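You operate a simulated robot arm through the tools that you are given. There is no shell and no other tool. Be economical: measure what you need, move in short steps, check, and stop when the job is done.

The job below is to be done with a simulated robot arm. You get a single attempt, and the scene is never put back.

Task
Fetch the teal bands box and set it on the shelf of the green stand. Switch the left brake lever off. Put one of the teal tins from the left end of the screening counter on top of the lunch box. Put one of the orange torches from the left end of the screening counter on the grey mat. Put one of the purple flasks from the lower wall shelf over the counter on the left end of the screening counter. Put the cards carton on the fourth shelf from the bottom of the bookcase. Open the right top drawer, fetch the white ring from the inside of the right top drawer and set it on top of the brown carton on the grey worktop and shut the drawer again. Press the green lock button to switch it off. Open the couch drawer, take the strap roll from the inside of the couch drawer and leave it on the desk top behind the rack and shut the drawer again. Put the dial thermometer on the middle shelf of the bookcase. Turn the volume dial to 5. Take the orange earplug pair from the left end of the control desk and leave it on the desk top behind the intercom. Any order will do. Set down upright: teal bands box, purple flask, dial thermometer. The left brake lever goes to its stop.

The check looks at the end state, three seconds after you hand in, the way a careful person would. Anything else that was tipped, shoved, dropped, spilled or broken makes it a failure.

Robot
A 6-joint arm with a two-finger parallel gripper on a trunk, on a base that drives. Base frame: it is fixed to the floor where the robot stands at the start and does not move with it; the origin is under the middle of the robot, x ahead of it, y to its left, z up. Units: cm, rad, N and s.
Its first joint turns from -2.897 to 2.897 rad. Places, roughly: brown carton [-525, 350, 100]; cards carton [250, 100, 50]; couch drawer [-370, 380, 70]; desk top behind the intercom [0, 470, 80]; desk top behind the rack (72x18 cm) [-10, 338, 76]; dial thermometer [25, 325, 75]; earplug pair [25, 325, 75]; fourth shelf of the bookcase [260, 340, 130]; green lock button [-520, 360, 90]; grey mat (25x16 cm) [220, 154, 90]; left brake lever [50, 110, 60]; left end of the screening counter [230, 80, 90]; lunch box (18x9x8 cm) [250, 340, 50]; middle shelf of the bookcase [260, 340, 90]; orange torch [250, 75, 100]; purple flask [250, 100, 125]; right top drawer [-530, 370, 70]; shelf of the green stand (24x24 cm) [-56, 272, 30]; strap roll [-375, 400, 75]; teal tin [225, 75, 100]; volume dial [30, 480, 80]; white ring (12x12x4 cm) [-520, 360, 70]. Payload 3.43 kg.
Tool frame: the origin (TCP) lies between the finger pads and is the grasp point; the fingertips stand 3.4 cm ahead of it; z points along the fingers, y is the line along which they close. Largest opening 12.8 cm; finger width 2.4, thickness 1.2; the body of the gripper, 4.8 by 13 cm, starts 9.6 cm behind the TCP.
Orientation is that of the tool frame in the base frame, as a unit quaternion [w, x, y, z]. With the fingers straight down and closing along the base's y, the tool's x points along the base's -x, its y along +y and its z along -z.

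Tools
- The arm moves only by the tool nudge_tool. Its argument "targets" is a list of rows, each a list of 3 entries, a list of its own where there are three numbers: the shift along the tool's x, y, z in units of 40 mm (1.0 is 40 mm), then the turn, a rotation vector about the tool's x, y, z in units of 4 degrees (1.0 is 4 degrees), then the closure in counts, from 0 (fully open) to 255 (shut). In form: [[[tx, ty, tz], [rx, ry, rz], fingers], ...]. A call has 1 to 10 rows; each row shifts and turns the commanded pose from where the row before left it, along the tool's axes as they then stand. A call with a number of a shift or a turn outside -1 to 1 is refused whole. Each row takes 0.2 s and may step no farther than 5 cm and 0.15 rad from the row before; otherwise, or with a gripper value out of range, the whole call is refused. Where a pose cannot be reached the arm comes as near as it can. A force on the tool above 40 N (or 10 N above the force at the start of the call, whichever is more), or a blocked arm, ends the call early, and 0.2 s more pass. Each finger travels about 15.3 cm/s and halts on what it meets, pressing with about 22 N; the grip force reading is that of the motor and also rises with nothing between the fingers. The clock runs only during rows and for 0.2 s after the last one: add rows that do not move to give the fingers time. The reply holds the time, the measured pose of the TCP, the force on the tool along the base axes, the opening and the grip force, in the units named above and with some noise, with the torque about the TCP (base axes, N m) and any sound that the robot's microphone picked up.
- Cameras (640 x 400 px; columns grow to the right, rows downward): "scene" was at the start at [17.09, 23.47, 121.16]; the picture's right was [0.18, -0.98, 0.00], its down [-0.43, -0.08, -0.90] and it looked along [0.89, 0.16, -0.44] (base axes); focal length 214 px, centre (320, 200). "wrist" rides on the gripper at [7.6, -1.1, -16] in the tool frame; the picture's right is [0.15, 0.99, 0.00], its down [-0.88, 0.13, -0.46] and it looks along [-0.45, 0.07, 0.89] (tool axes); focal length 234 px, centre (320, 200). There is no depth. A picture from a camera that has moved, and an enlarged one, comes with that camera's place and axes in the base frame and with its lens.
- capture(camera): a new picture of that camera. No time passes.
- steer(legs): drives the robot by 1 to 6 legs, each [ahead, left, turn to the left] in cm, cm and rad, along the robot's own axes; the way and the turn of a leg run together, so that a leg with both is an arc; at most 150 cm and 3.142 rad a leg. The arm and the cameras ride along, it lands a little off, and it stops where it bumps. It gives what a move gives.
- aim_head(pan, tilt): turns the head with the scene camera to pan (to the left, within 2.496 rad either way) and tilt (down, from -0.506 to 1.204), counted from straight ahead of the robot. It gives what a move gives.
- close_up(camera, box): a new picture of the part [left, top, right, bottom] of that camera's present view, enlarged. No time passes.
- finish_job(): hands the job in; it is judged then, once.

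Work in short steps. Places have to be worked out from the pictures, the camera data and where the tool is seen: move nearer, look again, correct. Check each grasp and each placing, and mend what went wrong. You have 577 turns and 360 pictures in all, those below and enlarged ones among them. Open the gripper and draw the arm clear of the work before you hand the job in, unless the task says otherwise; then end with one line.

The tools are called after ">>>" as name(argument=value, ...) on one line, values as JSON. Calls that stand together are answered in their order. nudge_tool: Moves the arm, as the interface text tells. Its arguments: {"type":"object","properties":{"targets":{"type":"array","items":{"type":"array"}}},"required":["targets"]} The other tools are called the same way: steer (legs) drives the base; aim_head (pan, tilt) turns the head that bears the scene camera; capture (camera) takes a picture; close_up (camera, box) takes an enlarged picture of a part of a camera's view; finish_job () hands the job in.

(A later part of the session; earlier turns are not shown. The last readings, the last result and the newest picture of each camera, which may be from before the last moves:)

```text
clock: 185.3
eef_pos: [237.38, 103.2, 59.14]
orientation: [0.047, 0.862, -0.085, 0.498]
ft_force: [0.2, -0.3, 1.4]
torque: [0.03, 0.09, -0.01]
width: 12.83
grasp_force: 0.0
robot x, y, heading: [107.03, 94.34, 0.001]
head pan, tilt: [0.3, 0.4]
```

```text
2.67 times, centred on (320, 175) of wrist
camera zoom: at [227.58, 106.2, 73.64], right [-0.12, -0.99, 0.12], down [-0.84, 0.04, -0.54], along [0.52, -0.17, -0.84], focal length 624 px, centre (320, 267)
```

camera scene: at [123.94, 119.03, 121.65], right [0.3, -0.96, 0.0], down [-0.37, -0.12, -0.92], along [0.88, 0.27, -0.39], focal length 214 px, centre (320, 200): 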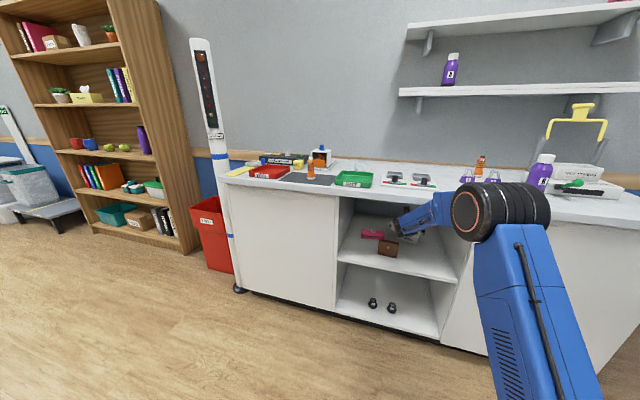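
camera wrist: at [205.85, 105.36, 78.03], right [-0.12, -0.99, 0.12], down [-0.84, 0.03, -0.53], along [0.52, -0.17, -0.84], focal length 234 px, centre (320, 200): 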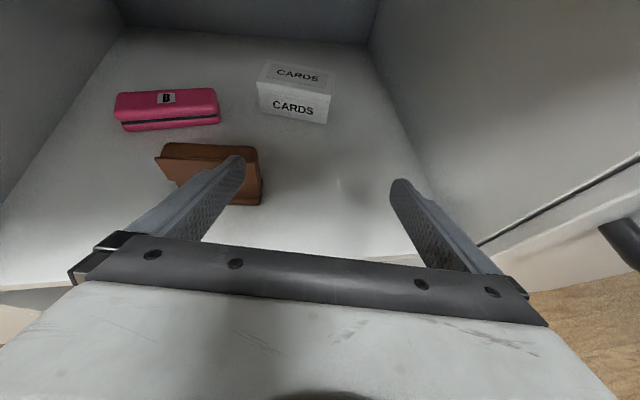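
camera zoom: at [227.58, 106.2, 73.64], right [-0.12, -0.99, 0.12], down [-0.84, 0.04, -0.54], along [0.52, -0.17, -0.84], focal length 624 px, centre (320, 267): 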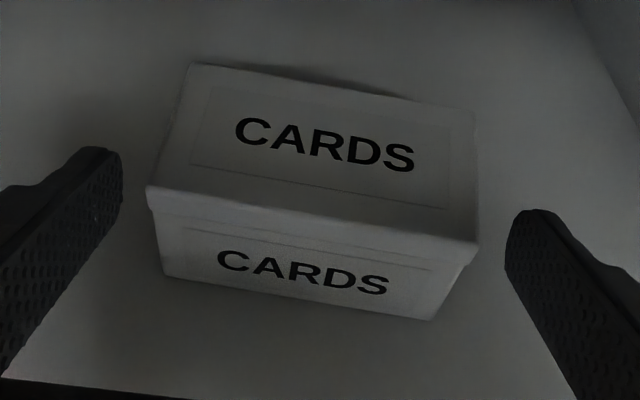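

Clearance is even on both sides. I finish the advance and close.

>>> nudge_tool(targets=[[[-0.12, 0, 0.91], [0, 0, 0], 0], [[-0.12, 0, 0.85], [0, 0, 0], 0]])

>>> capture(camera="wrist")

```text
clock: 185.9
eef_pos: [242.74, 102.03, 54.9]
orientation: [0.047, 0.862, -0.085, 0.498]
ft_force: [0.2, 0.5, 1.6]
torque: [0.06, 0.1, 0.0]
width: 12.8
grasp_force: 0.0
robot x, y, heading: [107.0, 94.6, -0.001]
head pan, tilt: [0.3, 0.4]
```

```text
258 pictures are left
camera wrist: at [233.09, 105.06, 69.26], right [-0.12, -0.99, 0.12], down [-0.84, 0.04, -0.54], along [0.52, -0.17, -0.84], focal length 234 px, centre (320, 200)
```

wrist: 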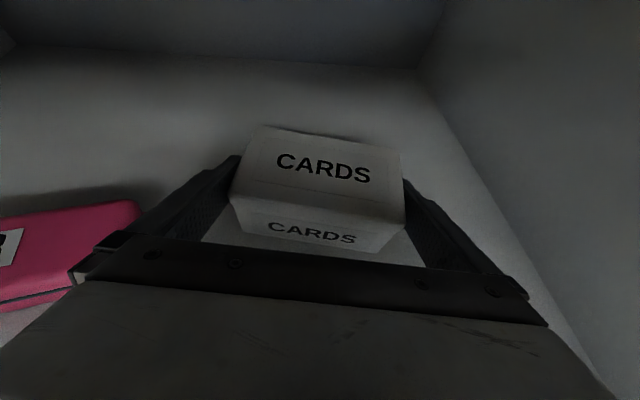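

>>> nudge_tool(targets=[[[0, 0, 0], [0, 0, 0], 120], [[0, 0, 0], [0, 0, 0], 255], [[0, 0, 0], [0, 0, 0], 255]])

>>> nudge_tool(targets=[[[0.433, 0, -0.25], [0, 0, 0], 255], [[0.433, 0, -0.25], [0, 0, 0], 255], [[0.433, 0, -0.25], [0, 0, 0], 255], [[0.433, 0, -0.25], [0, 0, 0], 255]])

>>> capture(camera="wrist")

```text
clock: 186.7
eef_pos: [242.78, 101.86, 54.66]
orientation: [0.046, 0.862, -0.084, 0.498]
ft_force: [0.9, 1.0, 5.6]
torque: [-0.41, -0.17, 0.06]
width: 12.02
grasp_force: 21.5
robot x, y, heading: [107.07, 94.17, -0.002]
head pan, tilt: [0.3, 0.4]
```

```text
clock: 187.7
eef_pos: [242.73, 102.19, 61.65]
orientation: [0.049, 0.865, -0.084, 0.493]
ft_force: [-0.2, 0.2, -2.9]
torque: [0.02, 0.0, -0.02]
width: 12.03
grasp_force: 22.0
robot x, y, heading: [107.0, 94.64, 0.002]
head pan, tilt: [0.3, 0.4]
```

```text
257 pictures are left
camera wrist: at [233.09, 105.18, 76.29], right [-0.12, -0.98, 0.13], down [-0.85, 0.03, -0.53], along [0.51, -0.17, -0.84], focal length 234 px, centre (320, 200)
```

wrist: 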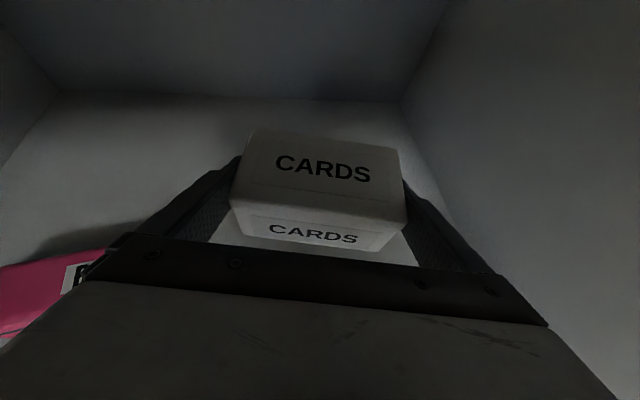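

The carton is lifted. I drive back out, shifting right 3 cm to clear the wallet.

>>> steer(legs=[[-7, -3, 0], [-45, 0, 0]])

>>> capture(camera="wrist")

>>> capture(camera="scene")

```text
clock: 189.8
eef_pos: [222.88, 98.7, 62.37]
orientation: [0.048, 0.862, -0.086, 0.497]
ft_force: [-0.4, -0.9, -0.8]
torque: [-0.01, -0.02, 0.0]
width: 12.0
grasp_force: 21.8
robot x, y, heading: [87.36, 91.32, -0.003]
head pan, tilt: [0.3, 0.4]
stopped in leg 2: the robot was blocked; the commanded pose is now the measured one
```

```text
256 pictures are left
camera wrist: at [213.25, 101.76, 77.09], right [-0.12, -0.98, 0.12], down [-0.84, 0.04, -0.53], along [0.52, -0.17, -0.84], focal length 234 px, centre (320, 200)
```

wrist: 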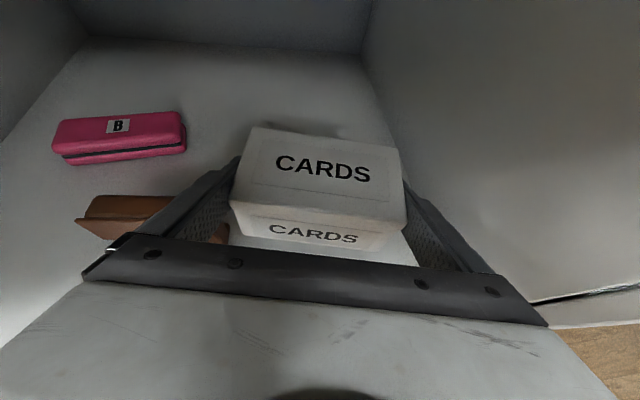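

```text
255 pictures are left
camera scene: at [104.1, 115.99, 121.65], right [0.29, -0.96, 0.0], down [-0.37, -0.11, -0.92], along [0.88, 0.27, -0.39], focal length 214 px, centre (320, 200)
```

scene: 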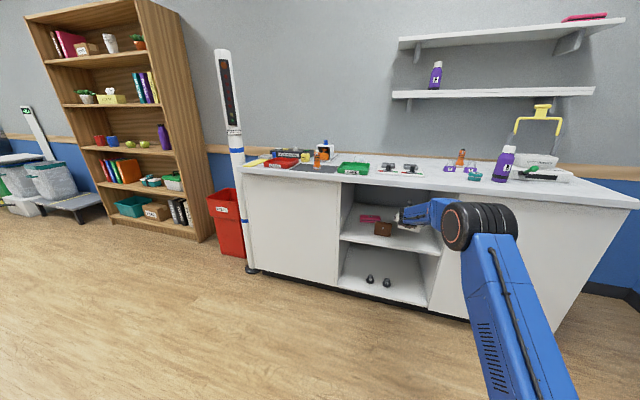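

The base bumped something behind — likely the chair. I move ahead a bit, and look back left.

>>> steer(legs=[[4, -10, 0]])

>>> aim_head(pan=2.49, tilt=0.6)

>>> capture(camera="scene")

```text
clock: 191.4
eef_pos: [226.84, 89.3, 62.41]
orientation: [0.045, 0.862, -0.083, 0.498]
ft_force: [0.3, 1.5, -1.3]
torque: [-0.03, -0.01, 0.05]
width: 11.99
grasp_force: 22.2
robot x, y, heading: [90.98, 81.39, -0.002]
head pan, tilt: [0.3, 0.4]
stopped in leg 1: the force on the tool passed its limit at 43 N (the readings are from after the stop); the commanded pose is now the measured one
```

```text
clock: 193.5
eef_pos: [226.85, 89.4, 62.53]
orientation: [0.045, 0.862, -0.083, 0.498]
ft_force: [-0.6, 2.6, -3.5]
torque: [0.09, 0.06, -0.03]
width: 11.98
grasp_force: 22.3
robot x, y, heading: [91.13, 81.52, -0.003]
head pan, tilt: [2.491, 0.6]
```

```text
254 pictures are left
camera scene: at [92.16, 108.59, 119.82], right [0.61, 0.79, 0.0], down [0.45, -0.34, -0.83], along [-0.66, 0.5, -0.56], focal length 214 px, centre (320, 200)
```

scene: 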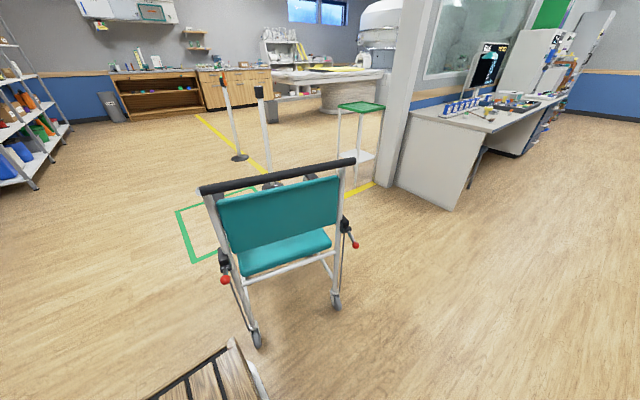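

The right finger brushed the niche wall, and the chair was pushed back ~12 cm on its left side (I'll restore it later). First I shift the tool left 4 cm and pull the carton straight out with the arm.

>>> nudge_tool(targets=[[[-0.1, -0.95, -0.16], [0, 0, 0], 255], [[0.03, -0.3, -0.04], [0, 0, 0], 255], [[-0.49, 0.19, -0.85], [0, 0, 0], 255], [[-0.49, 0.19, -0.85], [0, 0, 0], 255], [[-0.49, 0.19, -0.85], [0, 0, 0], 255], [[-0.49, 0.19, -0.85], [0, 0, 0], 255], [[-0.49, 0.19, -0.85], [0, 0, 0], 255], [[-0.49, 0.19, -0.85], [0, 0, 0], 255], [[-0.49, 0.19, -0.85], [0, 0, 0], 255]])

>>> capture(camera="wrist")

```text
clock: 195.5
eef_pos: [198.97, 94.44, 62.63]
orientation: [0.044, 0.863, -0.082, 0.497]
ft_force: [-0.2, 0.3, -1.4]
torque: [0.0, 0.0, 0.01]
width: 11.99
grasp_force: 21.6
robot x, y, heading: [91.18, 81.49, 0.004]
head pan, tilt: [2.491, 0.6]
```

```text
253 pictures are left
camera wrist: at [189.17, 97.3, 77.3], right [-0.11, -0.99, 0.12], down [-0.84, 0.03, -0.53], along [0.52, -0.16, -0.84], focal length 234 px, centre (320, 200)
```

wrist: 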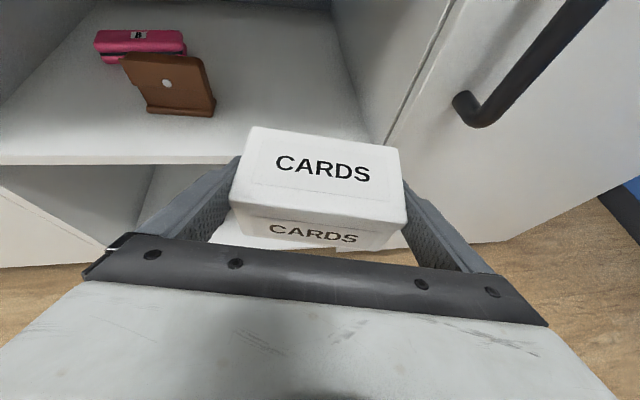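

The carton is out and level. I retract the arm further and raise it, then travel to the bookcase.

>>> nudge_tool(targets=[[[0.2, 0.15, -0.95], [0, 0, 0], 255], [[0.2, 0.15, -0.95], [0, 0, 0], 255], [[0.2, 0.15, -0.95], [0, 0, 0], 255], [[0.2, 0.15, -0.95], [0, 0, 0], 255], [[0.2, 0.15, -0.95], [0, 0, 0], 255], [[0.2, 0.15, -0.95], [0, 0, 0], 255], [[0.2, 0.15, -0.95], [0, 0, 0], 255], [[0.2, 0.15, -0.95], [0, 0, 0], 255], [[0.8, 0, -0.5], [0, 0, 0], 255], [[0.8, 0, -0.5], [0, 0, 0], 255]])

>>> nudge_tool(targets=[[[0.85, -0.4, -0.3], [0, 0, 0], 255], [[0.85, -0.4, -0.3], [0, 0, 0], 255], [[0.85, -0.4, -0.3], [0, 0, 0], 255], [[0.85, -0.4, -0.3], [0, 0, 0], 255], [[0.85, -0.4, -0.3], [0, 0, 0], 255], [[0.85, -0.4, -0.3], [0, 0, 0], 255], [[0.85, -0.4, -0.3], [0, 0, 0], 255], [[0.85, -0.4, -0.3], [0, 0, 0], 255]])

>>> aim_head(pan=1.3, tilt=0.45)

>>> capture(camera="scene")

```text
clock: 197.7
eef_pos: [175.19, 93.96, 91.14]
orientation: [0.045, 0.863, -0.082, 0.497]
ft_force: [0.5, -0.1, -1.5]
torque: [-0.04, 0.01, -0.02]
width: 11.96
grasp_force: 21.8
robot x, y, heading: [91.12, 81.35, -0.001]
head pan, tilt: [2.491, 0.6]
```

```text
clock: 199.5
eef_pos: [182.73, 105.22, 119.69]
orientation: [0.045, 0.863, -0.083, 0.496]
ft_force: [-0.5, 0.1, -2.2]
torque: [0.02, 0.01, 0.03]
width: 11.99
grasp_force: 22.0
robot x, y, heading: [91.16, 81.73, 0.001]
head pan, tilt: [2.491, 0.6]
```

```text
clock: 200.9
eef_pos: [182.74, 105.24, 119.6]
orientation: [0.044, 0.863, -0.083, 0.497]
ft_force: [-1.1, 0.4, -2.1]
torque: [0.02, 0.03, 0.01]
width: 12.0
grasp_force: 21.8
robot x, y, heading: [91.11, 81.21, 0.004]
head pan, tilt: [1.3, 0.45]
```

```text
252 pictures are left
camera scene: at [101.63, 112.08, 121.18], right [0.96, -0.27, 0.0], down [-0.12, -0.42, -0.9], along [0.24, 0.87, -0.44], focal length 214 px, centre (320, 200)
```

scene: 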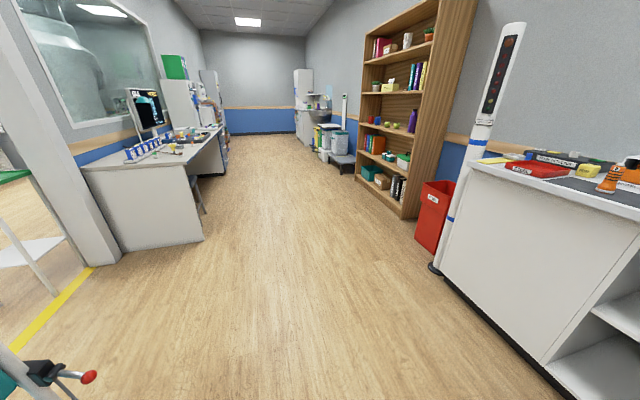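

The way is clear. I drive ahead a little, then left to the bookcase.

>>> steer(legs=[[16, 0, 0], [0, 140, 0], [0, 78, 0]])

>>> aim_head(pan=0.4, tilt=0.25)

>>> capture(camera="scene")

>>> capture(camera="wrist")

```text
clock: 212.7
eef_pos: [196.48, 326.02, 119.56]
orientation: [0.04, 0.864, -0.074, 0.497]
ft_force: [-1.3, -0.7, -0.9]
torque: [-0.02, 0.01, 0.0]
width: 11.99
grasp_force: 21.4
robot x, y, heading: [105.49, 299.8, 0.018]
head pan, tilt: [1.3, 0.45]
```

```text
clock: 213.9
eef_pos: [196.52, 326.0, 119.56]
orientation: [0.039, 0.863, -0.074, 0.498]
ft_force: [0.2, -0.7, -0.8]
torque: [-0.01, 0.04, -0.02]
width: 11.97
grasp_force: 21.7
robot x, y, heading: [104.99, 300.31, 0.022]
head pan, tilt: [0.4, 0.25]
```

```text
251 pictures are left
camera scene: at [121.66, 325.99, 123.04], right [0.41, -0.91, 0.0], down [-0.23, -0.1, -0.97], along [0.88, 0.39, -0.25], focal length 214 px, centre (320, 200)
```

scene: 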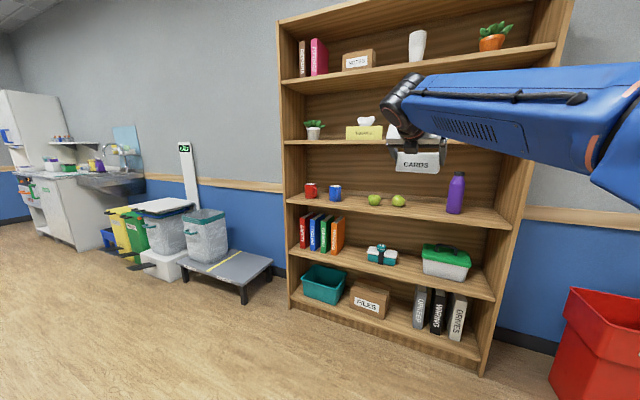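

```text
250 pictures are left
camera wrist: at [186.77, 328.7, 134.14], right [-0.09, -0.99, 0.12], down [-0.85, 0.01, -0.53], along [0.53, -0.15, -0.84], focal length 234 px, centre (320, 200)
```

wrist: 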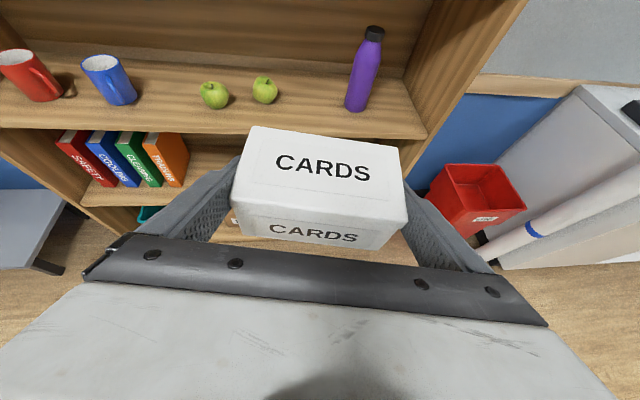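

The free spot on shelf 4 is between tissues (y≈345) and books (y≈317); shelf top z≈126.5. I retract and raise the carton to z≈138, then drive ahead part-way.

>>> nudge_tool(targets=[[[0.383, -0.127, -0.832], [0, 0, 0], 255], [[0.383, -0.127, -0.832], [0, 0, 0], 255], [[0.383, -0.127, -0.832], [0, 0, 0], 255], [[0.383, -0.127, -0.832], [0, 0, 0], 255], [[0.383, -0.127, -0.832], [0, 0, 0], 255], [[0.383, -0.127, -0.832], [0, 0, 0], 255]])

>>> steer(legs=[[0, 0, -0.022], [38, 0, 0]])

>>> capture(camera="wrist")

>>> capture(camera="scene")

```text
clock: 215.3
eef_pos: [184.61, 330.87, 137.65]
orientation: [0.04, 0.863, -0.074, 0.498]
ft_force: [0.5, -1.0, -0.9]
torque: [0.03, 0.01, 0.04]
width: 11.97
grasp_force: 21.7
robot x, y, heading: [105.32, 300.39, 0.021]
head pan, tilt: [0.4, 0.25]
```

```text
clock: 218.1
eef_pos: [223.37, 328.76, 137.57]
orientation: [0.047, 0.862, -0.086, 0.497]
ft_force: [0.2, 0.5, -1.0]
torque: [-0.01, 0.01, -0.02]
width: 11.98
grasp_force: 21.9
robot x, y, heading: [143.2, 300.01, -0.0]
head pan, tilt: [0.4, 0.25]
```

```text
249 pictures are left
camera wrist: at [213.71, 331.86, 152.17], right [-0.12, -0.99, 0.12], down [-0.84, 0.04, -0.53], along [0.52, -0.17, -0.84], focal length 234 px, centre (320, 200)
```

wrist: 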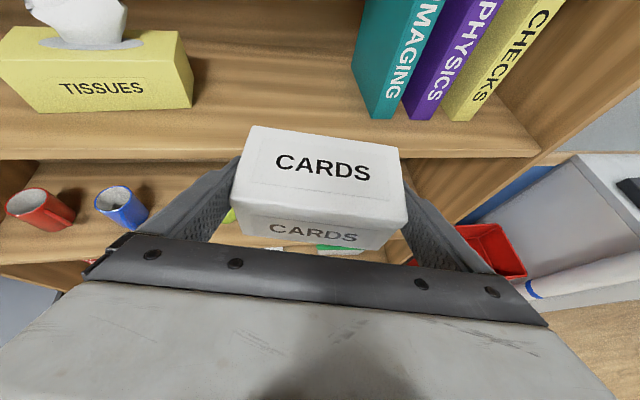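

```text
248 pictures are left
camera scene: at [160.38, 325.41, 123.04], right [0.38, -0.92, 0.0], down [-0.23, -0.09, -0.97], along [0.89, 0.37, -0.25], focal length 214 px, centre (320, 200)
```

scene: 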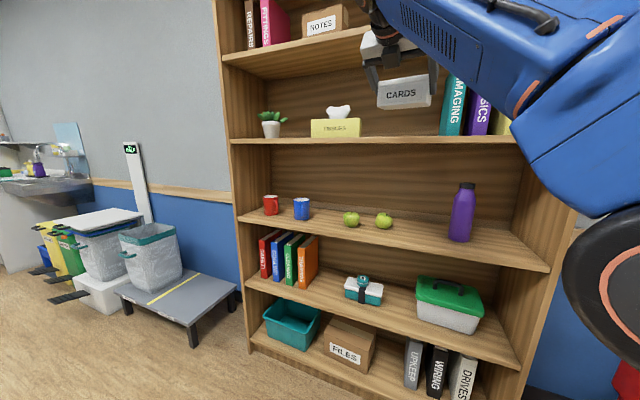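

Alignment fine: free gap y 316–345. I drive ahead 22 cm and 1.7 cm left to bring the carton over the shelf.

>>> steer(legs=[[22, 1.7, 0]])

>>> capture(camera="wrist")

>>> capture(camera="scene")

```text
clock: 219.8
eef_pos: [245.27, 330.39, 137.6]
orientation: [0.047, 0.862, -0.086, 0.497]
ft_force: [-0.1, -0.9, -0.8]
torque: [0.02, 0.06, 0.0]
width: 11.99
grasp_force: 22.6
robot x, y, heading: [165.43, 301.72, -0.005]
head pan, tilt: [0.4, 0.25]
```

```text
247 pictures are left
camera wrist: at [235.58, 333.39, 152.17], right [-0.12, -0.99, 0.12], down [-0.84, 0.04, -0.53], along [0.52, -0.17, -0.84], focal length 234 px, centre (320, 200)
```

wrist: 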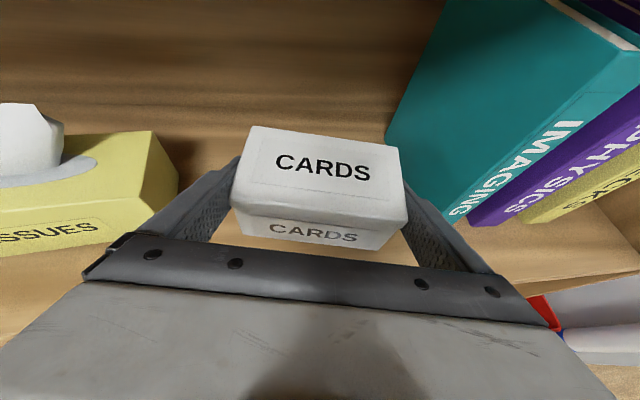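

```text
246 pictures are left
camera scene: at [182.25, 326.96, 123.04], right [0.38, -0.92, 0.0], down [-0.23, -0.09, -0.97], along [0.9, 0.37, -0.25], focal length 214 px, centre (320, 200)
```

scene: 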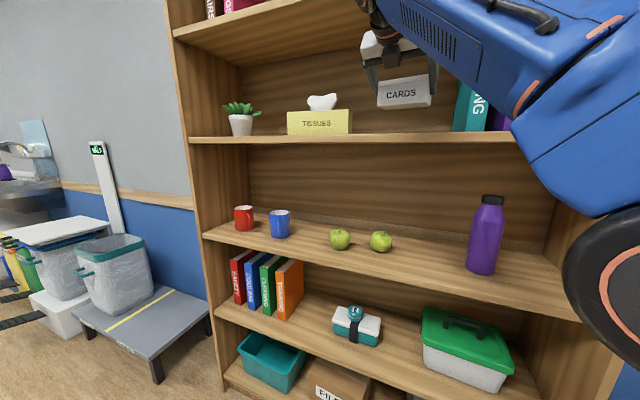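

I lower toward the shelf, then feel for contact.

>>> nudge_tool(targets=[[[-0.386, -0.06, 0.58], [0, 0, 0], 255], [[-0.386, -0.06, 0.58], [0, 0, 0], 255]])

>>> nudge_tool(targets=[[[-0.108, 0, 0.0625], [0, 0, 0], 255], [[-0.108, 0, 0.0625], [0, 0, 0], 255]])

```text
clock: 220.4
eef_pos: [247.77, 330.44, 132.53]
orientation: [0.045, 0.863, -0.084, 0.497]
ft_force: [-0.2, 0.6, -2.0]
torque: [0.01, -0.01, -0.01]
width: 11.97
grasp_force: 22.4
robot x, y, heading: [165.35, 301.46, -0.007]
head pan, tilt: [0.4, 0.25]
```

```text
clock: 221.0
eef_pos: [247.9, 330.42, 131.67]
orientation: [0.046, 0.862, -0.085, 0.497]
ft_force: [0.5, 0.7, -2.0]
torque: [-0.02, 0.02, 0.0]
width: 11.98
grasp_force: 22.0
robot x, y, heading: [165.64, 301.58, -0.009]
head pan, tilt: [0.4, 0.25]
```

>>> nudge_tool(targets=[[[-0.087, 0, 0.05], [0, 0, 0], 255], [[-0.087, 0, 0.05], [0, 0, 0], 255]])

>>> capture(camera="scene")

```text
clock: 221.6
eef_pos: [247.75, 330.37, 130.75]
orientation: [0.046, 0.862, -0.085, 0.497]
ft_force: [0.1, 0.3, -1.6]
torque: [-0.01, 0.03, 0.0]
width: 11.98
grasp_force: 22.2
robot x, y, heading: [165.45, 301.72, -0.009]
head pan, tilt: [0.4, 0.25]
```

```text
245 pictures are left
camera scene: at [182.25, 326.96, 123.04], right [0.38, -0.92, 0.0], down [-0.23, -0.09, -0.97], along [0.9, 0.37, -0.25], focal length 214 px, centre (320, 200)
```

scene: 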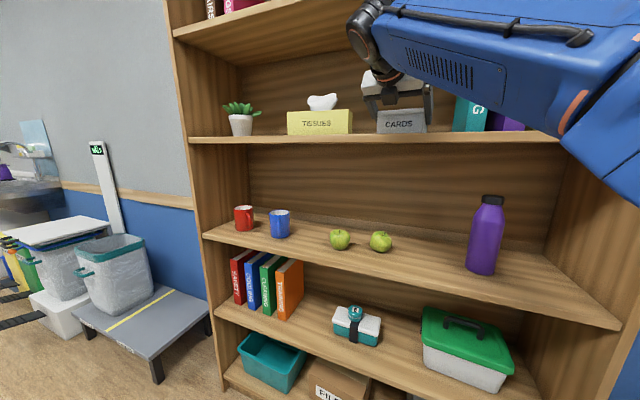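

Nearly on the shelf. I continue down in 4 mm steps.

>>> nudge_tool(targets=[[[-0.087, 0, 0.05], [0, 0, 0], 255], [[-0.087, 0, 0.05], [0, 0, 0], 255]])

>>> nudge_tool(targets=[[[-0.087, 0, 0.05], [0, 0, 0], 255]])

```text
clock: 222.2
eef_pos: [247.67, 330.43, 130.09]
orientation: [0.045, 0.861, -0.085, 0.499]
ft_force: [-0.5, 4.5, 21.7]
torque: [-0.43, 0.06, 0.22]
width: 11.97
grasp_force: 21.9
robot x, y, heading: [165.16, 301.41, -0.009]
head pan, tilt: [0.4, 0.25]
```

```text
clock: 222.6
eef_pos: [247.67, 330.5, 129.71]
orientation: [0.046, 0.862, -0.085, 0.498]
ft_force: [-2.9, 1.9, 19.9]
torque: [-0.53, 0.11, 0.04]
width: 12.0
grasp_force: 22.3
robot x, y, heading: [165.49, 301.38, -0.006]
head pan, tilt: [0.4, 0.25]
```

Contact. I ease up, open and withdraw.

>>> nudge_tool(targets=[[[0.04, 0, -0.02], [0, 0, 0], 255], [[0, 0, 0], [0, 0, 0], 60], [[0, 0, 0], [0, 0, 0], 0], [[0, 0, 0], [0, 0, 0], 0], [[0, 0, -0.5], [0, 0, 0], 0], [[0, 0, -0.8], [0, 0, 0], 0], [[0, 0, -0.9], [0, 0, 0], 0]])

>>> steer(legs=[[-40, 0, 0]])

>>> capture(camera="wrist")

>>> capture(camera="scene")

```text
clock: 224.2
eef_pos: [240.44, 331.82, 134.27]
orientation: [0.047, 0.862, -0.086, 0.497]
ft_force: [0.0, -0.1, -0.4]
torque: [-0.01, 0.02, -0.04]
width: 12.8
grasp_force: 0.1
robot x, y, heading: [165.21, 301.46, -0.006]
head pan, tilt: [0.4, 0.25]
```

```text
clock: 226.7
eef_pos: [200.37, 332.07, 134.14]
orientation: [0.047, 0.862, -0.086, 0.497]
ft_force: [0.2, 0.1, 0.3]
torque: [0.0, 0.01, -0.01]
width: 12.8
grasp_force: 0.1
robot x, y, heading: [125.04, 301.96, -0.006]
head pan, tilt: [0.4, 0.25]
```

```text
244 pictures are left
camera wrist: at [190.6, 335.07, 148.81], right [-0.12, -0.99, 0.12], down [-0.84, 0.04, -0.53], along [0.52, -0.17, -0.84], focal length 234 px, centre (320, 200)
```

wrist: 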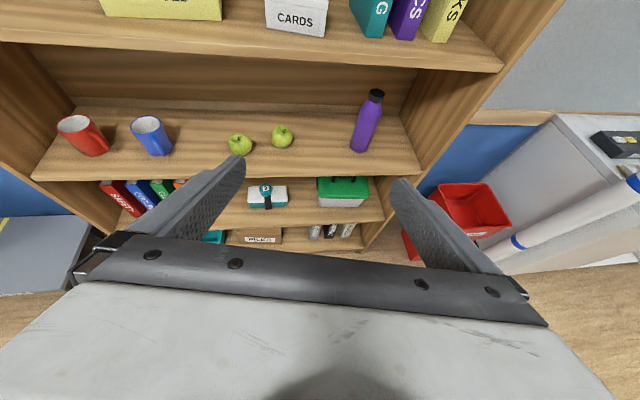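

```text
243 pictures are left
camera scene: at [142.09, 327.22, 123.05], right [0.38, -0.92, 0.0], down [-0.23, -0.09, -0.97], along [0.9, 0.37, -0.25], focal length 214 px, centre (320, 200)
```

scene: 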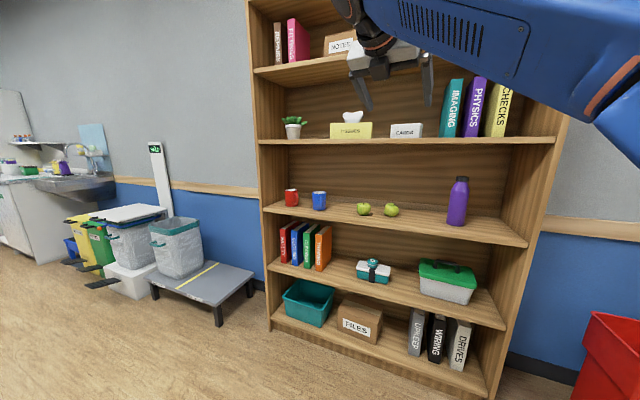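

The carton is on shelf 4. Next the control desk: I turn left to face +y and look at the desk on my left.

>>> steer(legs=[[-10, 0, 0], [0, 0, 1.571]])

>>> aim_head(pan=1.2, tilt=0.45)

>>> capture(camera="scene")

```text
clock: 231.6
eef_pos: [85.19, 376.93, 134.26]
orientation: [-0.319, 0.671, 0.549, 0.385]
ft_force: [-0.4, -1.0, 0.5]
torque: [0.01, -0.03, 0.03]
width: 12.8
grasp_force: 0.0
robot x, y, heading: [115.37, 302.05, 1.565]
head pan, tilt: [0.4, 0.25]
```

```text
clock: 232.8
eef_pos: [85.31, 376.98, 134.16]
orientation: [-0.319, 0.67, 0.549, 0.385]
ft_force: [-0.1, 0.4, 0.9]
torque: [-0.04, -0.01, 0.01]
width: 12.8
grasp_force: 0.1
robot x, y, heading: [115.31, 301.82, 1.561]
head pan, tilt: [1.201, 0.45]
```

```text
242 pictures are left
camera scene: at [84.83, 313.39, 121.18], right [0.37, 0.93, 0.0], down [0.4, -0.16, -0.9], along [-0.84, 0.33, -0.44], focal length 214 px, centre (320, 200)
```

scene: 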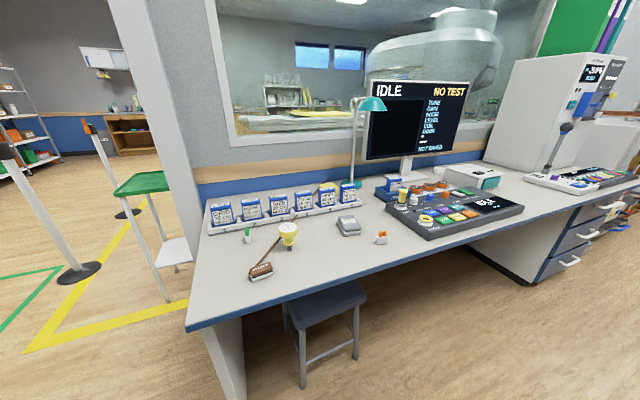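

Great view of the desk. I zoom on the items.

>>> close_up(camera="scene", box=[195, 160, 415, 300])

>>> close_up(camera="scene", box=[370, 140, 570, 265])

>>> close_up(camera="scene", box=[480, 80, 640, 200])

```text
2.86 times, centred on (305, 230) of scene
camera zoom: at [84.83, 313.39, 121.18], right [0.37, 0.93, 0.0], down [0.4, -0.16, -0.9], along [-0.84, 0.33, -0.44], focal length 613 px, centre (363, 114)
```

zoom: 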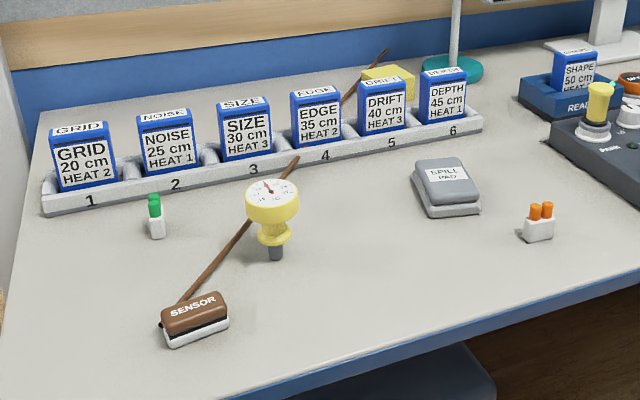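

```text
3.20 times, centred on (470, 202) of scene
camera zoom: at [84.83, 313.39, 121.18], right [0.37, 0.93, 0.0], down [0.4, -0.16, -0.9], along [-0.84, 0.33, -0.44], focal length 686 px, centre (-160, 192)
```

zoom: 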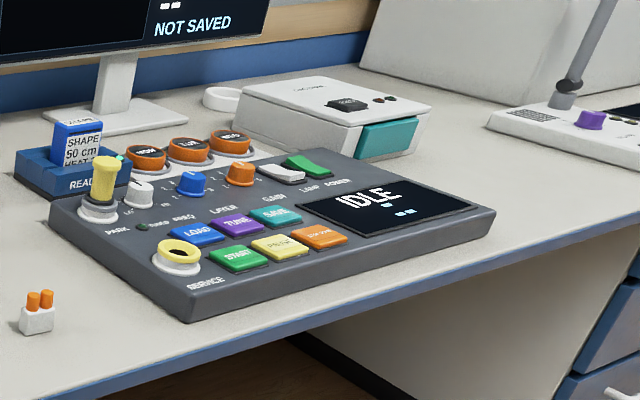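

```text
3.33 times, centred on (560, 140) of scene
camera zoom: at [84.83, 313.39, 121.18], right [0.37, 0.93, 0.0], down [0.4, -0.16, -0.9], along [-0.84, 0.33, -0.44], focal length 715 px, centre (-480, 400)
```

zoom: 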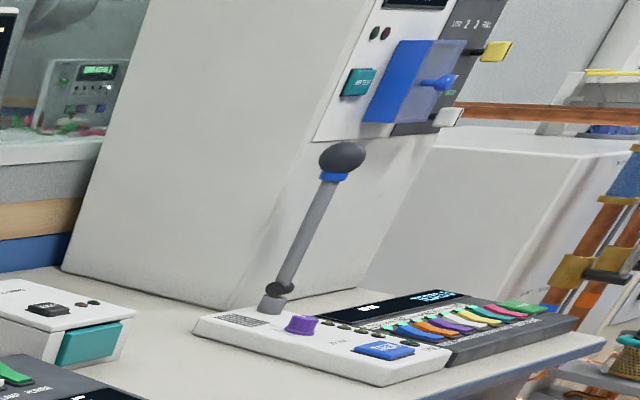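

I can reach the thermometer at (28,325) from here with a tool heading of ~150°. I swing the tool there in an arc at decreasing height.

>>> nudge_tool(targets=[[[-0.808, -0.402, -0.5], [0.865, 0, -0.5], 80], [[-0.794, -0.459, -0.474], [0.865, 0, -0.5], 80], [[-0.776, -0.514, -0.444], [0.865, 0, -0.5], 80], [[-0.758, -0.567, -0.412], [0.865, 0, -0.5], 80], [[-0.737, -0.617, -0.375], [0.865, 0, -0.5], 80], [[-0.715, -0.663, -0.337], [0.865, 0, -0.5], 80], [[-0.69, -0.707, -0.295], [0.865, 0, -0.5], 80], [[-0.665, -0.747, -0.25], [0.865, 0, -0.5], 80], [[-0.639, -0.783, -0.205], [0.865, 0, -0.5], 80], [[-0.61, -0.817, -0.156], [0.865, 0, -0.5], 80]])

>>> nudge_tool(targets=[[[-0.581, -0.846, -0.106], [0.865, 0, -0.5], 80], [[-0.551, -0.87, -0.054], [0.865, 0, -0.5], 80], [[-0.52, -0.891, 0], [0.865, 0, -0.5], 80], [[-0.49, -0.906, 0.053], [0.865, 0, -0.5], 80], [[-0.457, -0.918, 0.109], [0.865, 0, -0.5], 80], [[-0.425, -0.925, 0.164], [0.865, 0, -0.5], 80], [[-0.393, -0.928, 0.221], [0.865, 0, -0.5], 80], [[-0.36, -0.926, 0.277], [0.865, 0, -0.5], 80]])

>>> capture(camera="wrist")

>>> capture(camera="scene")

```text
clock: 235.0
eef_pos: [62.89, 347.31, 116.47]
orientation: [-0.432, 0.442, 0.745, 0.253]
ft_force: [0.3, -0.1, -0.1]
torque: [0.02, 0.02, 0.03]
width: 8.79
grasp_force: 0.0
robot x, y, heading: [115.68, 302.23, 1.562]
head pan, tilt: [1.201, 0.45]
```

```text
clock: 236.8
eef_pos: [44.88, 323.63, 102.0]
orientation: [-0.486, 0.22, 0.836, 0.127]
ft_force: [1.1, 0.5, -0.1]
torque: [0.01, 0.01, 0.01]
width: 8.8
grasp_force: 0.0
robot x, y, heading: [115.41, 301.95, 1.56]
head pan, tilt: [1.201, 0.45]
```

```text
238 pictures are left
camera wrist: at [53.15, 317.82, 116.55], right [0.42, 0.9, 0.12], down [0.79, -0.3, -0.54], along [-0.45, 0.33, -0.83], focal length 234 px, centre (320, 200)
```

wrist: 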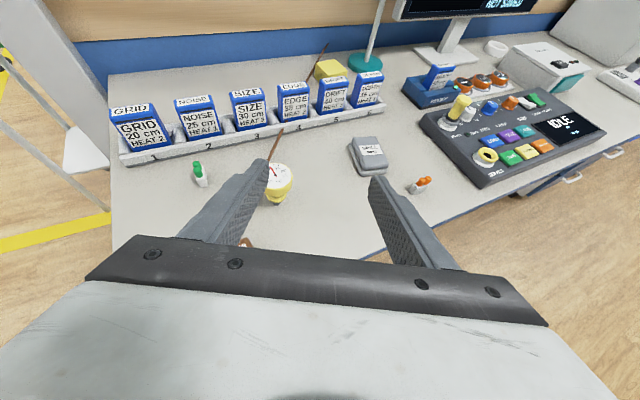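

```text
237 pictures are left
camera scene: at [84.29, 309.07, 120.94], right [-0.1, 0.99, 0.0], down [0.46, 0.05, -0.89], along [-0.88, -0.09, -0.46], focal length 214 px, centre (320, 200)
```

scene: 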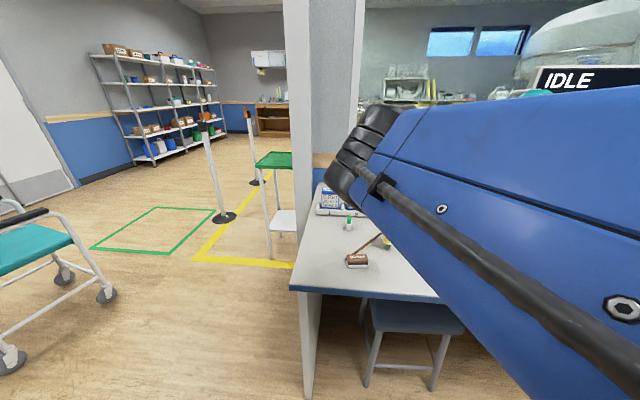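

Thermometer axis at (28.3,326), dial top z≈84. A brown rod passes close on its left, so I go to a pre-grasp and look closely.

>>> nudge_tool(targets=[[[-0.53, -0.297, 0.74], [0, 0, 0], 100], [[-0.53, -0.297, 0.74], [0, 0, 0], 100], [[-0.53, -0.297, 0.74], [0, 0, 0], 100], [[-0.53, -0.297, 0.74], [0, 0, 0], 100]])

>>> capture(camera="wrist")

>>> close_up(camera="wrist", box=[200, 80, 400, 260])

```text
clock: 237.8
eef_pos: [37.34, 322.35, 88.93]
orientation: [-0.486, 0.22, 0.837, 0.126]
ft_force: [-0.4, -0.5, 0.5]
torque: [-0.03, -0.03, 0.0]
width: 7.78
grasp_force: 0.1
robot x, y, heading: [115.56, 302.14, 1.559]
head pan, tilt: [1.201, 0.45]
```

```text
236 pictures are left
camera wrist: at [45.45, 316.5, 103.36], right [0.42, 0.9, 0.12], down [0.79, -0.29, -0.54], along [-0.45, 0.32, -0.83], focal length 234 px, centre (320, 200)
```

wrist: 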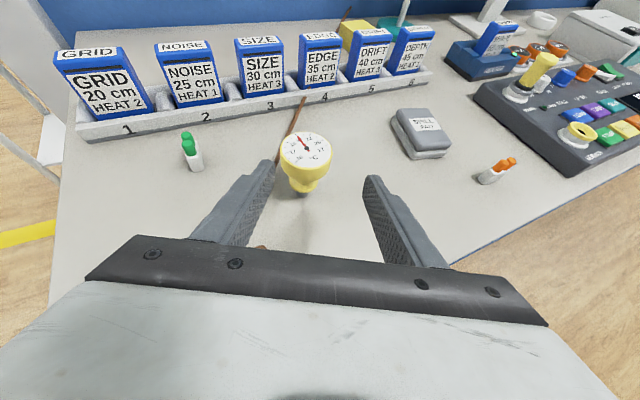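

```text
2.22 times, centred on (300, 170) of wrist
camera zoom: at [45.45, 316.5, 103.36], right [0.42, 0.9, 0.12], down [0.79, -0.29, -0.54], along [-0.45, 0.32, -0.83], focal length 520 px, centre (364, 267)
```

zoom: 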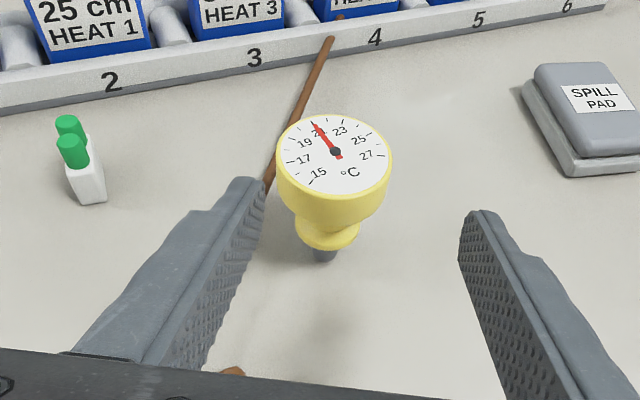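

The rod lies ~4.3 cm from the thermometer axis at z≈78; gripping the dial rim at z≈82.8 stays above it. I approach.

>>> nudge_tool(targets=[[[0, -0.185, 0.6], [0, 0, 0], 112], [[0, -0.185, 0.7], [0, 0, 0], 112], [[-0.075, 0, 0.75], [0, 0, 0], 112], [[-0.075, 0, 0.75], [0, 0, 0], 112]])

>>> capture(camera="wrist")

```text
clock: 238.8
eef_pos: [28.32, 325.74, 82.66]
orientation: [-0.486, 0.22, 0.837, 0.125]
ft_force: [-0.5, 0.3, 0.1]
torque: [0.01, -0.01, -0.03]
width: 7.17
grasp_force: 0.0
robot x, y, heading: [115.41, 301.94, 1.563]
head pan, tilt: [1.201, 0.45]
```

```text
234 pictures are left
camera wrist: at [36.47, 319.93, 97.21], right [0.42, 0.9, 0.12], down [0.79, -0.3, -0.54], along [-0.45, 0.32, -0.83], focal length 234 px, centre (320, 200)
```

wrist: 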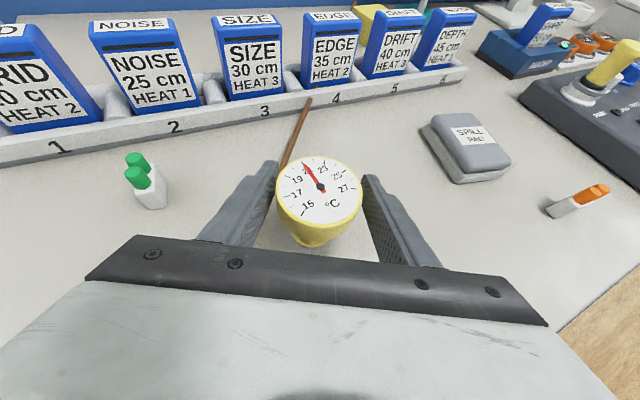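

Centred. I close and lift.

>>> nudge_tool(targets=[[[0, 0, 0], [0, 0, 0], 255], [[0, 0, 0], [0, 0, 0], 255], [[0, 0, 0], [0, 0, 0], 255]])

>>> nudge_tool(targets=[[[0.434, 0, -0.247], [0, 0, 0], 255], [[0.868, 0, -0.49], [0, 0, 0], 255], [[0.868, 0, -0.49], [0, 0, 0], 255], [[0.868, 0, -0.49], [0, 0, 0], 255], [[0.868, 0, -0.49], [0, 0, 0], 255], [[0.868, 0, -0.49], [0, 0, 0], 255]])

>>> capture(camera="wrist")

```text
clock: 239.6
eef_pos: [28.36, 325.83, 82.6]
orientation: [-0.486, 0.22, 0.837, 0.126]
ft_force: [-0.2, -0.5, 2.9]
torque: [-0.02, 0.05, -0.02]
width: 5.72
grasp_force: 22.6
robot x, y, heading: [115.14, 302.13, 1.565]
head pan, tilt: [1.201, 0.45]
```

```text
clock: 241.0
eef_pos: [28.09, 325.83, 104.76]
orientation: [-0.485, 0.219, 0.837, 0.126]
ft_force: [-0.1, -0.4, -1.3]
torque: [0.03, 0.0, -0.01]
width: 5.73
grasp_force: 22.5
robot x, y, heading: [115.13, 301.77, 1.561]
head pan, tilt: [1.201, 0.45]
```

```text
233 pictures are left
camera wrist: at [36.33, 319.99, 119.23], right [0.42, 0.9, 0.12], down [0.79, -0.3, -0.54], along [-0.45, 0.32, -0.83], focal length 234 px, centre (320, 200)
```

wrist: 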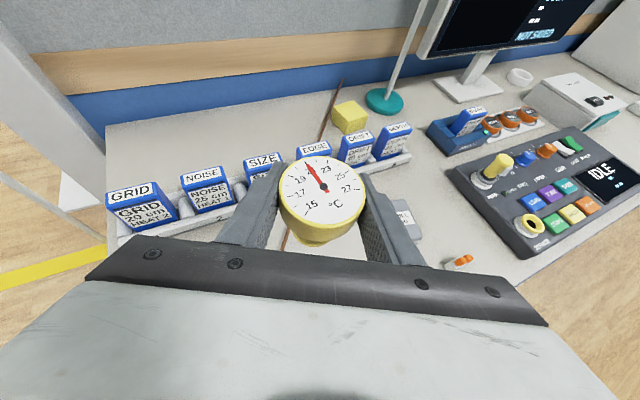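

The thermometer is held upright. I turn the head ahead (the forearm had nudged it), move the base right and turn right ~150° so the tool faces the bookcase.

>>> aim_head(pan=0.6, tilt=0.35)

>>> steer(legs=[[0, -18, 0], [0, 0, -2.62]])

>>> capture(camera="wrist")

>>> capture(camera="scene")

```text
clock: 242.0
eef_pos: [28.2, 325.91, 104.65]
orientation: [-0.485, 0.22, 0.837, 0.126]
ft_force: [-1.0, -1.0, -0.7]
torque: [0.03, -0.01, -0.04]
width: 5.71
grasp_force: 21.9
robot x, y, heading: [115.07, 302.34, 1.56]
head pan, tilt: [0.6, 0.351]
```

```text
clock: 249.6
eef_pos: [220.4, 325.12, 104.79]
orientation: [-0.005, 0.865, 0.006, 0.501]
ft_force: [-0.2, -0.1, -1.4]
torque: [0.0, -0.01, 0.0]
width: 5.73
grasp_force: 22.2
robot x, y, heading: [133.13, 301.55, -1.046]
head pan, tilt: [0.6, 0.351]
```

```text
232 pictures are left
camera wrist: at [210.27, 326.04, 119.26], right [0.09, -0.99, 0.12], down [-0.83, -0.14, -0.54], along [0.55, -0.05, -0.83], focal length 234 px, centre (320, 200)
```

wrist: 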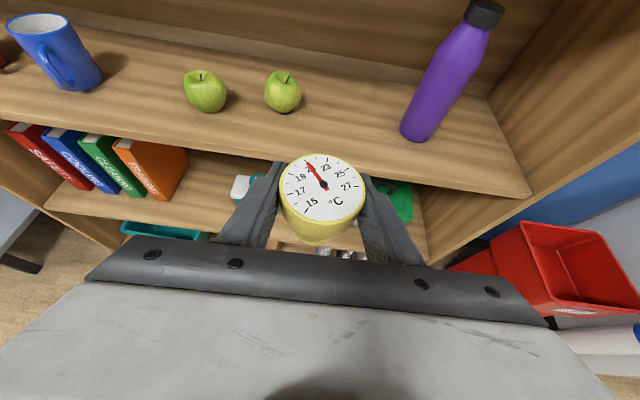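

```text
231 pictures are left
camera scene: at [164.75, 301.53, 122.1], right [-0.44, -0.9, 0.0], down [-0.31, 0.15, -0.94], along [0.85, -0.41, -0.34], focal length 214 px, centre (320, 200)
```

scene: 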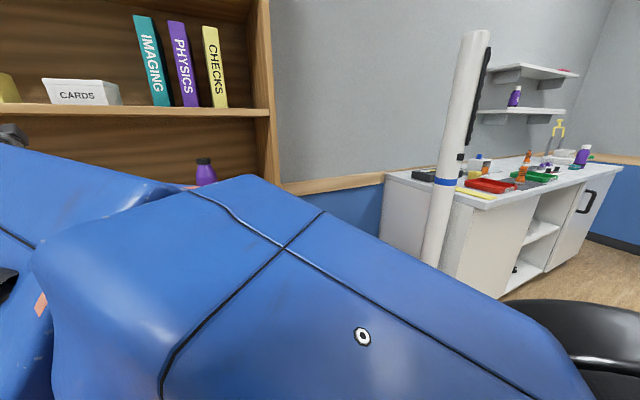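

Gap between apple (y≈333) and bottle (y≈306) centres at y≈320; shelf front x≈240, z≈89. I lower 5.5 cm and drive so that the thermometer enters over the shelf.

>>> nudge_tool(targets=[[[-0.6, 0, 0.345], [0, 0, 0], 255], [[-0.6, 0, 0.345], [0, 0, 0], 255]])

>>> steer(legs=[[17.5, 20.3, 0]])

>>> capture(camera="wrist")

```text
clock: 250.2
eef_pos: [220.58, 325.01, 99.2]
orientation: [-0.006, 0.865, 0.007, 0.502]
ft_force: [-0.3, -0.2, -0.9]
torque: [0.02, 0.02, 0.0]
width: 5.72
grasp_force: 21.4
robot x, y, heading: [133.11, 301.92, -1.053]
head pan, tilt: [0.6, 0.351]
```

```text
clock: 252.1
eef_pos: [247.06, 320.06, 99.16]
orientation: [-0.005, 0.865, 0.007, 0.502]
ft_force: [-0.4, 0.5, -0.9]
torque: [-0.03, -0.01, -0.01]
width: 5.72
grasp_force: 21.9
robot x, y, heading: [159.81, 296.53, -1.053]
head pan, tilt: [0.6, 0.351]
```

```text
230 pictures are left
camera wrist: at [236.78, 320.97, 113.71], right [0.09, -0.99, 0.12], down [-0.83, -0.14, -0.54], along [0.55, -0.05, -0.83], focal length 234 px, centre (320, 200)
```

wrist: 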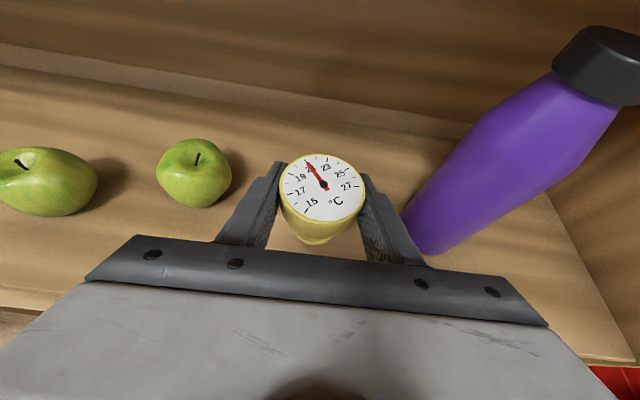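

Good position. I lower slowly to contact.

>>> nudge_tool(targets=[[[-0.325, 0, 0.188], [0, 0, 0], 255], [[-0.108, 0, 0.0625], [0, 0, 0], 255], [[-0.0866, 0, 0.05], [0, 0, 0], 255]])

>>> nudge_tool(targets=[[[-0.0866, 0, 0.05], [0, 0, 0], 255], [[-0.065, 0, 0.0375], [0, 0, 0], 255]])

```text
clock: 252.9
eef_pos: [246.99, 319.98, 96.78]
orientation: [-0.006, 0.865, 0.008, 0.502]
ft_force: [-0.4, 0.2, -2.1]
torque: [0.01, -0.05, -0.03]
width: 5.72
grasp_force: 22.5
robot x, y, heading: [159.36, 296.63, -1.051]
head pan, tilt: [0.6, 0.351]
```

```text
clock: 253.5
eef_pos: [246.93, 320.09, 96.14]
orientation: [-0.006, 0.865, 0.008, 0.503]
ft_force: [-0.5, 0.5, -0.5]
torque: [0.03, -0.02, -0.01]
width: 5.7
grasp_force: 22.0
robot x, y, heading: [159.35, 296.67, -1.05]
head pan, tilt: [0.6, 0.351]
```

>>> nudge_tool(targets=[[[-0.065, 0, 0.0375], [0, 0, 0], 255], [[-0.065, 0, 0.0375], [0, 0, 0], 255]])

>>> nudge_tool(targets=[[[-0.065, 0, 0.0375], [0, 0, 0], 255], [[-0.043, 0, 0.025], [0, 0, 0], 255]])

```text
clock: 254.1
eef_pos: [246.99, 320.12, 95.53]
orientation: [-0.006, 0.865, 0.008, 0.502]
ft_force: [0.0, -0.1, -1.5]
torque: [0.01, -0.05, -0.02]
width: 5.71
grasp_force: 22.0
robot x, y, heading: [159.96, 296.68, -1.053]
head pan, tilt: [0.6, 0.351]
```

```text
clock: 254.7
eef_pos: [246.99, 320.2, 95.03]
orientation: [-0.006, 0.865, 0.007, 0.501]
ft_force: [0.8, -0.1, -1.0]
torque: [0.01, 0.0, -0.03]
width: 5.74
grasp_force: 22.1
robot x, y, heading: [159.84, 297.15, -1.048]
head pan, tilt: [0.6, 0.351]
```

>>> nudge_tool(targets=[[[-0.065, 0, 0.0375], [0, 0, 0], 255], [[-0.043, 0, 0.025], [0, 0, 0], 255]])

>>> nudge_tool(targets=[[[-0.065, 0, 0.0375], [0, 0, 0], 255], [[-0.043, 0, 0.025], [0, 0, 0], 255]])

>>> capture(camera="wrist")

```text
clock: 255.3
eef_pos: [246.9, 320.1, 94.61]
orientation: [-0.007, 0.864, 0.008, 0.503]
ft_force: [3.7, 1.3, 10.4]
torque: [0.02, -0.13, 0.02]
width: 5.74
grasp_force: 21.9
robot x, y, heading: [159.66, 296.78, -1.046]
head pan, tilt: [0.6, 0.351]
```

```text
clock: 255.9
eef_pos: [246.88, 320.0, 94.14]
orientation: [-0.006, 0.865, 0.008, 0.502]
ft_force: [1.2, 2.9, 19.2]
torque: [0.16, 0.14, -0.03]
width: 5.7
grasp_force: 22.0
robot x, y, heading: [159.9, 296.77, -1.05]
head pan, tilt: [0.6, 0.351]
```

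```text
229 pictures are left
camera wrist: at [236.7, 320.97, 108.63], right [0.09, -0.99, 0.12], down [-0.83, -0.14, -0.54], along [0.55, -0.05, -0.83], focal length 234 px, centre (320, 200)
```

wrist: 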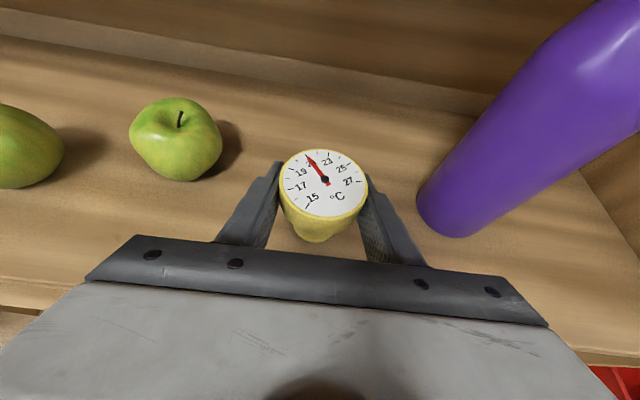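

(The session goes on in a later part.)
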